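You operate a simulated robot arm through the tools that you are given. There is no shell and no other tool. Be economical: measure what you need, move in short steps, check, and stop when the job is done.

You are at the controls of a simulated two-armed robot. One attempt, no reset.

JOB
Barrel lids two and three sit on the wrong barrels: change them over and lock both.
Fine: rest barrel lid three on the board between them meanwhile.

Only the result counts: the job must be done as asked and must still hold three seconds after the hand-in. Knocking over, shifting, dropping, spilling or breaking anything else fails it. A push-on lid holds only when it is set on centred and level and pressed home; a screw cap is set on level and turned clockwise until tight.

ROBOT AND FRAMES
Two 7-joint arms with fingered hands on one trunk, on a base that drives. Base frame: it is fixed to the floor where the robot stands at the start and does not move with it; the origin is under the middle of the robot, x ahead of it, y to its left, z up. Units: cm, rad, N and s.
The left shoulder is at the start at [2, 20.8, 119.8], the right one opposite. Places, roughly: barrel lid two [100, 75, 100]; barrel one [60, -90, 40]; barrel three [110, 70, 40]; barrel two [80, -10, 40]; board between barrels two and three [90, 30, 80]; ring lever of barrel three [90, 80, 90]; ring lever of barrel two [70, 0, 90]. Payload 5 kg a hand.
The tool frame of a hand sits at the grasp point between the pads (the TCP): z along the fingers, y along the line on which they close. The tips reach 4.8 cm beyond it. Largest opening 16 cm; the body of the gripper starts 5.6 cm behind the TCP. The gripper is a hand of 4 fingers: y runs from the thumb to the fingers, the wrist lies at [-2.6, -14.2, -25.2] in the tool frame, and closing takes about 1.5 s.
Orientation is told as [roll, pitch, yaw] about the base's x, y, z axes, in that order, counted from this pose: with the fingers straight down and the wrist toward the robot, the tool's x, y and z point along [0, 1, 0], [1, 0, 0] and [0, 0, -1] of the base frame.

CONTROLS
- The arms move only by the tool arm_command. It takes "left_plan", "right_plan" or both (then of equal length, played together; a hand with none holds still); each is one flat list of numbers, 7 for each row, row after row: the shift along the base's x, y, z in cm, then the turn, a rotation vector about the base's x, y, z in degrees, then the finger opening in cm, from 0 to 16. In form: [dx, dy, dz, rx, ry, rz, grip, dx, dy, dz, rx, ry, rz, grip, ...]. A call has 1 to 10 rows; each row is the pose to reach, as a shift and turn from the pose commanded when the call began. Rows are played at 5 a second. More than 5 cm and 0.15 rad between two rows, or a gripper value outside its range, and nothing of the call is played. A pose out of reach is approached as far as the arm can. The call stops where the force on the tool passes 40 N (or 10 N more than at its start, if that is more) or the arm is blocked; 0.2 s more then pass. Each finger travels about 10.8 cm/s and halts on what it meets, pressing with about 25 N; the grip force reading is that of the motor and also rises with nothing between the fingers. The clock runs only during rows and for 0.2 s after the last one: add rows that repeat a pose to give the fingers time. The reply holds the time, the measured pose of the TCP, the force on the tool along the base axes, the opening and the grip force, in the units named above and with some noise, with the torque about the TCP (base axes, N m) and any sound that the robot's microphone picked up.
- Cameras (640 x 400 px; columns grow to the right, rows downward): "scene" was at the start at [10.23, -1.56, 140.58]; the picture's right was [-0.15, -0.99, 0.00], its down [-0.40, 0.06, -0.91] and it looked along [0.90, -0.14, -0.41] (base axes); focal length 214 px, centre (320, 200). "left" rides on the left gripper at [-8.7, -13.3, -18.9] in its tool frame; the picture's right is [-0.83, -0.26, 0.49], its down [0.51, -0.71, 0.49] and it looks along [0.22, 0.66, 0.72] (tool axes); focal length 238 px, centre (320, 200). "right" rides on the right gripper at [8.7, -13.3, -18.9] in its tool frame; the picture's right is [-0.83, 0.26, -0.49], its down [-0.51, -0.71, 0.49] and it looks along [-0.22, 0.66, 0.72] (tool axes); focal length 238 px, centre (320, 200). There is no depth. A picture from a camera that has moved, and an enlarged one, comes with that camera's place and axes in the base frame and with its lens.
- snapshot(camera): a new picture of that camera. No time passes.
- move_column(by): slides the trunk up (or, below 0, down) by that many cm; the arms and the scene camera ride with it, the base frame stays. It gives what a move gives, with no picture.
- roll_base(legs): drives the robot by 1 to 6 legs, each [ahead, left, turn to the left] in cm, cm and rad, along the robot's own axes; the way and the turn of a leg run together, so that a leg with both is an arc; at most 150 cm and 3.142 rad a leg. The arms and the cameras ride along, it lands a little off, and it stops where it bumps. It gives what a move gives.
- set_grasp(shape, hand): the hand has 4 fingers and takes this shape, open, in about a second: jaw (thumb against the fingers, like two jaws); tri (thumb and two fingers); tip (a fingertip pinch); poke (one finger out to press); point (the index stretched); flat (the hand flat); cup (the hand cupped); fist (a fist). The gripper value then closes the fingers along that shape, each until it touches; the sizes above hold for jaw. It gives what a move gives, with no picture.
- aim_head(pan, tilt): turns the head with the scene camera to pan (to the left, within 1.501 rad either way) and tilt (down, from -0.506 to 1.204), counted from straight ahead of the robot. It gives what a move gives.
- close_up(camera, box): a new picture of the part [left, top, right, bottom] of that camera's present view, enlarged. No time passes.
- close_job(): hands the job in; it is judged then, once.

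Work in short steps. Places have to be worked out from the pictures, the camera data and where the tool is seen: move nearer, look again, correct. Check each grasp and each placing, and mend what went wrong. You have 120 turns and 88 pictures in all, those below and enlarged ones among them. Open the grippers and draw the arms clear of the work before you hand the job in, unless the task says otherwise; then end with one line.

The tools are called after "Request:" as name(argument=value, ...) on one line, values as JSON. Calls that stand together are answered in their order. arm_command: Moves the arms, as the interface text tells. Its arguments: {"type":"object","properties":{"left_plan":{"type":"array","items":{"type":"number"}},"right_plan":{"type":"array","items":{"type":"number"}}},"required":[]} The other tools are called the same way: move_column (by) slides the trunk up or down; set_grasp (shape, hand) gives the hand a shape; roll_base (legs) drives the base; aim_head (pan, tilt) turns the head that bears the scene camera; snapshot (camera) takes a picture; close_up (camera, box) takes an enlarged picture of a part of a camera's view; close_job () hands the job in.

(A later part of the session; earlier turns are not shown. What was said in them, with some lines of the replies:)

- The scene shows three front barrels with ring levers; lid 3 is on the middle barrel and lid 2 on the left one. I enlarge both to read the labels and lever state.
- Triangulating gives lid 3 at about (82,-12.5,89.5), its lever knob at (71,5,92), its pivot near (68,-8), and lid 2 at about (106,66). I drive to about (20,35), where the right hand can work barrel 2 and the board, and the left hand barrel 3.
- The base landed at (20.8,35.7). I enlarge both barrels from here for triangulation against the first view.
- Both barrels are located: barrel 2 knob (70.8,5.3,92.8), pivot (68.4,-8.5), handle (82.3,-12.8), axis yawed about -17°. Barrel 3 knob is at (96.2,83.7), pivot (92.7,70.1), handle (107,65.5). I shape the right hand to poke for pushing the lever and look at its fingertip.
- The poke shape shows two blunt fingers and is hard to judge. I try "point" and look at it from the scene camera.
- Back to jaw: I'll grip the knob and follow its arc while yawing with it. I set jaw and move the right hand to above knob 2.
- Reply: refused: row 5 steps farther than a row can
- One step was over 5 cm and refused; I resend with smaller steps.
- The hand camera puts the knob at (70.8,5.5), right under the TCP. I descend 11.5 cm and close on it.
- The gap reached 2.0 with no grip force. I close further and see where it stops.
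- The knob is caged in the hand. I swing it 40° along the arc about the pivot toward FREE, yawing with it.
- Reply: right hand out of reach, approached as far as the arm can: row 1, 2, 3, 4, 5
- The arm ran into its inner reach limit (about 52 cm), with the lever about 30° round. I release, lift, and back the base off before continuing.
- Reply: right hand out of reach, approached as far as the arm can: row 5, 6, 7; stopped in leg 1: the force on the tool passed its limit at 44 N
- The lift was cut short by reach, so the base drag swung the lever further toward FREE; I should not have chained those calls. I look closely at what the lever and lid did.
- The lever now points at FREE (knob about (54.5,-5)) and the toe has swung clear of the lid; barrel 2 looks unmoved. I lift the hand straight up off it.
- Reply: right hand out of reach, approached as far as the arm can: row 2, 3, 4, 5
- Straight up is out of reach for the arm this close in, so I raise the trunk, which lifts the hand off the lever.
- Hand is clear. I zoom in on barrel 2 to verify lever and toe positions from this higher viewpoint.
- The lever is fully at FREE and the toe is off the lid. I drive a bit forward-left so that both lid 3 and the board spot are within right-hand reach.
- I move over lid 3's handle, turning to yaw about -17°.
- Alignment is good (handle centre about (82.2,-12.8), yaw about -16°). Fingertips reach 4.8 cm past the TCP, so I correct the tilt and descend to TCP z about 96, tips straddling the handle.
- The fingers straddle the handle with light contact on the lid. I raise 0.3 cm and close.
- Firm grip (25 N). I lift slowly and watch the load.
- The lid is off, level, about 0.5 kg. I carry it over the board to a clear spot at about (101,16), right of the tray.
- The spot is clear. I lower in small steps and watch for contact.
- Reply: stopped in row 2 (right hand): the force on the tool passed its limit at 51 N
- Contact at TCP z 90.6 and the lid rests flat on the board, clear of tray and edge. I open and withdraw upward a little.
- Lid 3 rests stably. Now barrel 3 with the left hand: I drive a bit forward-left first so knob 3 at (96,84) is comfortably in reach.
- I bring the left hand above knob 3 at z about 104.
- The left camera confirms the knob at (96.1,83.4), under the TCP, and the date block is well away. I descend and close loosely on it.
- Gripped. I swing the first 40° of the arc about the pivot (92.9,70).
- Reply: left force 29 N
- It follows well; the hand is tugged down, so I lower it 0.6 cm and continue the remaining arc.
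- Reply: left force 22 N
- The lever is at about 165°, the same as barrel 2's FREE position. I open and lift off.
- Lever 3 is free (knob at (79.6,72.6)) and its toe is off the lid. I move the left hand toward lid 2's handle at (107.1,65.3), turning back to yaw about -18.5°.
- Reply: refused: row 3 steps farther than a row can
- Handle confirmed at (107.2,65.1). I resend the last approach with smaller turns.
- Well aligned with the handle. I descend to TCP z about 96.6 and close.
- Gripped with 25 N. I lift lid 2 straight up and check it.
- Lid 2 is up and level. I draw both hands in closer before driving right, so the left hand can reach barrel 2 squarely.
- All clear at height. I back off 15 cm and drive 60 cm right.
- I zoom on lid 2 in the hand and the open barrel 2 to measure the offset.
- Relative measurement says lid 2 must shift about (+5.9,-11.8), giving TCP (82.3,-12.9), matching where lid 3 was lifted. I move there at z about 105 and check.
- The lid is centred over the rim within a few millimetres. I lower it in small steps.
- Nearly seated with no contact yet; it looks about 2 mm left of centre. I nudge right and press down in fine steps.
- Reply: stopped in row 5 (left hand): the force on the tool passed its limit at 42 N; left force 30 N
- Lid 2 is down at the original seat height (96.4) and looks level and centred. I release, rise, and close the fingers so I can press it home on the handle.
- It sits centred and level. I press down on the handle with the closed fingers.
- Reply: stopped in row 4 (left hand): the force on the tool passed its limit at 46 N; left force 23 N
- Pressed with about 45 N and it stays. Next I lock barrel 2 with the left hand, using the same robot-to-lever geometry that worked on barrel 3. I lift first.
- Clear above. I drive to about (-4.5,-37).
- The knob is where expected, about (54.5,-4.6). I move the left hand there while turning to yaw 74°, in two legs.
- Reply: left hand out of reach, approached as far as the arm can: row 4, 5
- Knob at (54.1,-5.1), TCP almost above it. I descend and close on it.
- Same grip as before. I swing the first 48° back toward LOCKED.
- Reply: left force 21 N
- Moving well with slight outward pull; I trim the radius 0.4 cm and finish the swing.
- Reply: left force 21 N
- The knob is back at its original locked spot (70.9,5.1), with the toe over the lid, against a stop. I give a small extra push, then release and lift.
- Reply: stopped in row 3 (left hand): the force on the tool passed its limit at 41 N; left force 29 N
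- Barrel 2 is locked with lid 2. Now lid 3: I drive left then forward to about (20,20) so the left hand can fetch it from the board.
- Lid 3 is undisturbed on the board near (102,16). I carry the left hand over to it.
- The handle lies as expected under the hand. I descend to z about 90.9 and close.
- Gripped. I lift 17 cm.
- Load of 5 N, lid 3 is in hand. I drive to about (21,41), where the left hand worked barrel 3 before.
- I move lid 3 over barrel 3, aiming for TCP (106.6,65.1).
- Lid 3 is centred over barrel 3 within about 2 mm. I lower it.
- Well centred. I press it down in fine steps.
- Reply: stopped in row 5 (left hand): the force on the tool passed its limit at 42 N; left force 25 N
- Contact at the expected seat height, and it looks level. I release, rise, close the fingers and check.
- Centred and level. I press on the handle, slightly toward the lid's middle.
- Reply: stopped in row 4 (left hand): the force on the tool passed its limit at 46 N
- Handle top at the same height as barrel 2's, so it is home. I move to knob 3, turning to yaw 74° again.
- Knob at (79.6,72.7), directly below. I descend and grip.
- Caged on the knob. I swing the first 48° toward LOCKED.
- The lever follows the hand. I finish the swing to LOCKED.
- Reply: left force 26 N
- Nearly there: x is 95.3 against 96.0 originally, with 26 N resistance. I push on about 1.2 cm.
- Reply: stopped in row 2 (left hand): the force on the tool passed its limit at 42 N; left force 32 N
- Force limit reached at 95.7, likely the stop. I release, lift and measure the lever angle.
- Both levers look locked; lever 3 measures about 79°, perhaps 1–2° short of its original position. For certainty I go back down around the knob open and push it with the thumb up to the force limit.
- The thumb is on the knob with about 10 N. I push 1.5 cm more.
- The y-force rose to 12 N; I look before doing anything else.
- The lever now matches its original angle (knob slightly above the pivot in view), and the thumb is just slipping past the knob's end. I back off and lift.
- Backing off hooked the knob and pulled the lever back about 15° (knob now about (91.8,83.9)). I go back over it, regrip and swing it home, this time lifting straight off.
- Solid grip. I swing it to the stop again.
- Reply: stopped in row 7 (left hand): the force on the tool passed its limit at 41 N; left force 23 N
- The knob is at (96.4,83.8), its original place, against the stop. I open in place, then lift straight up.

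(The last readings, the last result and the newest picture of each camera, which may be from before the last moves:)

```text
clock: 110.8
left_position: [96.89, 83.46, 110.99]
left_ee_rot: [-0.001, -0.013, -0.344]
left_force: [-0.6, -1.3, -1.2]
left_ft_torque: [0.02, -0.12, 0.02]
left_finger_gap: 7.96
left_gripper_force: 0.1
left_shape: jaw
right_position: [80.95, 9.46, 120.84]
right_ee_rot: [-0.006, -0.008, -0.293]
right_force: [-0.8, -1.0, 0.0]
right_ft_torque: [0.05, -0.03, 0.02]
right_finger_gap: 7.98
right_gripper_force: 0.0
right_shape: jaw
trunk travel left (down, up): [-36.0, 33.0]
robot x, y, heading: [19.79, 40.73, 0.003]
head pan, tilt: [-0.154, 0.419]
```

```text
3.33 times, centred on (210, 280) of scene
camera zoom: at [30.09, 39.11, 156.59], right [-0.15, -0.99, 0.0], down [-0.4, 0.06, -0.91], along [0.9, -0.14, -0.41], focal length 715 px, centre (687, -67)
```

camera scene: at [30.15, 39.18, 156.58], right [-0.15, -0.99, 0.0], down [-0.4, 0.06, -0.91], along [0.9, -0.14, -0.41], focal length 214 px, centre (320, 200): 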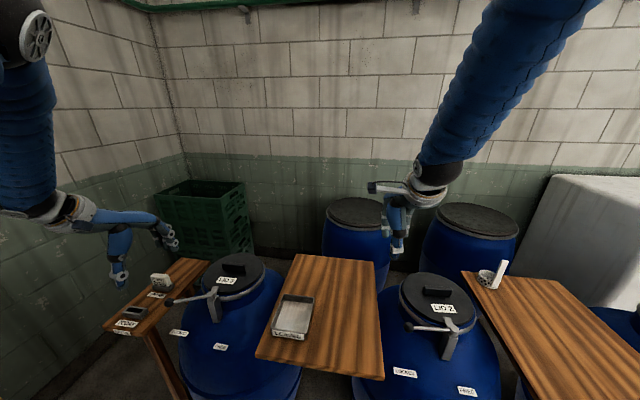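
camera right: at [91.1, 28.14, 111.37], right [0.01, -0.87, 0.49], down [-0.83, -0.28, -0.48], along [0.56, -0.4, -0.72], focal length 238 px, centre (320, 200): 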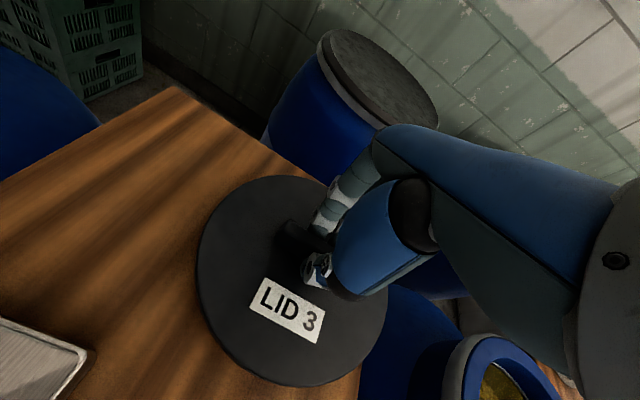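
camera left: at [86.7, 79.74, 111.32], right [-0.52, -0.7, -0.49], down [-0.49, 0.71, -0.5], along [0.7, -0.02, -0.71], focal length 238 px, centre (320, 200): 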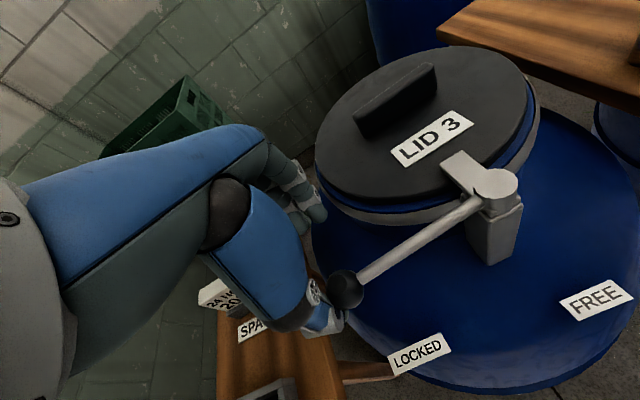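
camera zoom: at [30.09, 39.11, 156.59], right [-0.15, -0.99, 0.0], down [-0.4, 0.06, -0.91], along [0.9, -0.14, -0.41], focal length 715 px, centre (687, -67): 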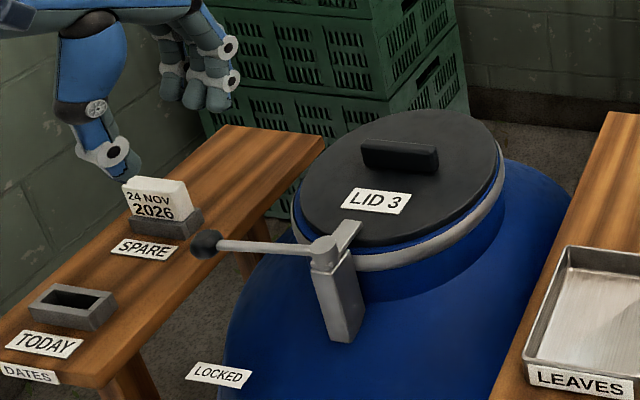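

Lever 3 is locked again at its original angle. I draw the hands up and open, then back the robot off a little.

Request:
arm_command(left_plan=[0, 0, 4, 0, 0, 0, 10, 0, 0, 8, 0, 0, 0, 12, -4, 0, 10, 0, 0, 0, 14, -8, 0, 10, 0, 0, 0, 16, -8, 0, 10, 0, 0, 0, 16], right_plan=[0, 0, 0, 0, 0, 0, 10, 0, 0, 0, 0, 0, 0, 12, 0, 0, 0, 0, 0, 0, 14, 0, 0, 0, 0, 0, 0, 16, 0, 0, 0, 0, 0, 0, 16])

Request:
roll_base(legs=[[-20, 0, 0]])

Request:
snapshot(camera="scene")

Request:
close_up(camera="scene", box=[140, 200, 480, 380])

```text
clock: 112.0
left_position: [89.11, 83.76, 121.06]
left_ee_rot: [-0.003, -0.01, -0.346]
left_force: [1.1, 0.0, -0.5]
left_ft_torque: [0.0, 0.05, -0.02]
left_finger_gap: 15.97
left_gripper_force: 0.1
left_shape: jaw
right_position: [81.2, 9.61, 120.62]
right_ee_rot: [-0.006, -0.009, -0.291]
right_force: [0.5, -0.3, -0.7]
right_ft_torque: [0.0, 0.09, -0.03]
right_finger_gap: 15.98
right_gripper_force: 0.0
right_shape: jaw
trunk travel left (down, up): [-36.0, 33.0]
robot x, y, heading: [20.07, 40.71, 0.002]
head pan, tilt: [-0.154, 0.419]
```

```text
clock: 113.6
left_position: [68.48, 84.08, 121.39]
left_ee_rot: [-0.002, -0.011, -0.341]
left_force: [-0.3, -0.1, 0.7]
left_ft_torque: [0.03, -0.03, 0.0]
left_finger_gap: 16.01
left_gripper_force: 0.0
left_shape: jaw
right_position: [60.85, 9.63, 120.82]
right_ee_rot: [-0.006, -0.011, -0.289]
right_force: [-1.0, 0.5, 0.4]
right_ft_torque: [0.01, -0.04, -0.01]
right_finger_gap: 15.95
right_gripper_force: 0.0
right_shape: jaw
trunk travel left (down, up): [-36.0, 33.0]
robot x, y, heading: [-0.18, 40.52, 0.012]
head pan, tilt: [-0.154, 0.419]
```

```text
6 pictures are left
camera scene: at [9.77, 39.08, 156.59], right [-0.14, -0.99, 0.0], down [-0.4, 0.06, -0.91], along [0.9, -0.13, -0.41], focal length 214 px, centre (320, 200)
```

scene: 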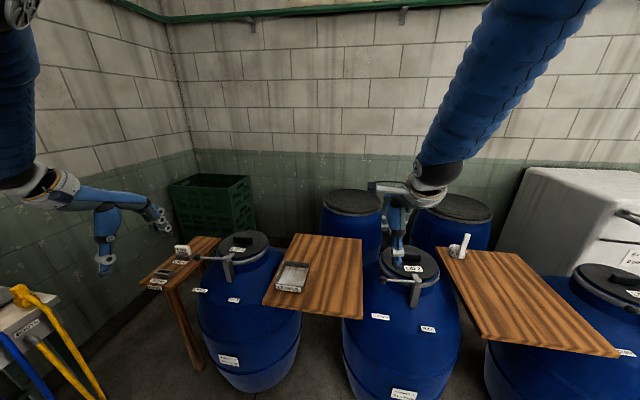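

```text
1.88 times, centred on (310, 290) of scene
camera zoom: at [9.77, 39.08, 156.59], right [-0.14, -0.99, 0.0], down [-0.4, 0.06, -0.91], along [0.9, -0.13, -0.41], focal length 404 px, centre (339, 31)
```

zoom: 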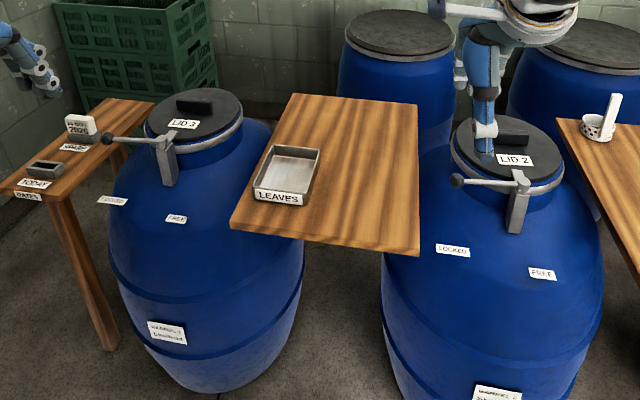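

Lid 3 is on barrel 3, lid 2 is on barrel 2, both levers are locked, everything else is undisturbed, and the arms are clear. I hand in.

Request:
close_job()

```text
The job is handed in.
```

Lids two and three are swapped onto their own barrels, pressed home, and both ring levers are swung to LOCKED.
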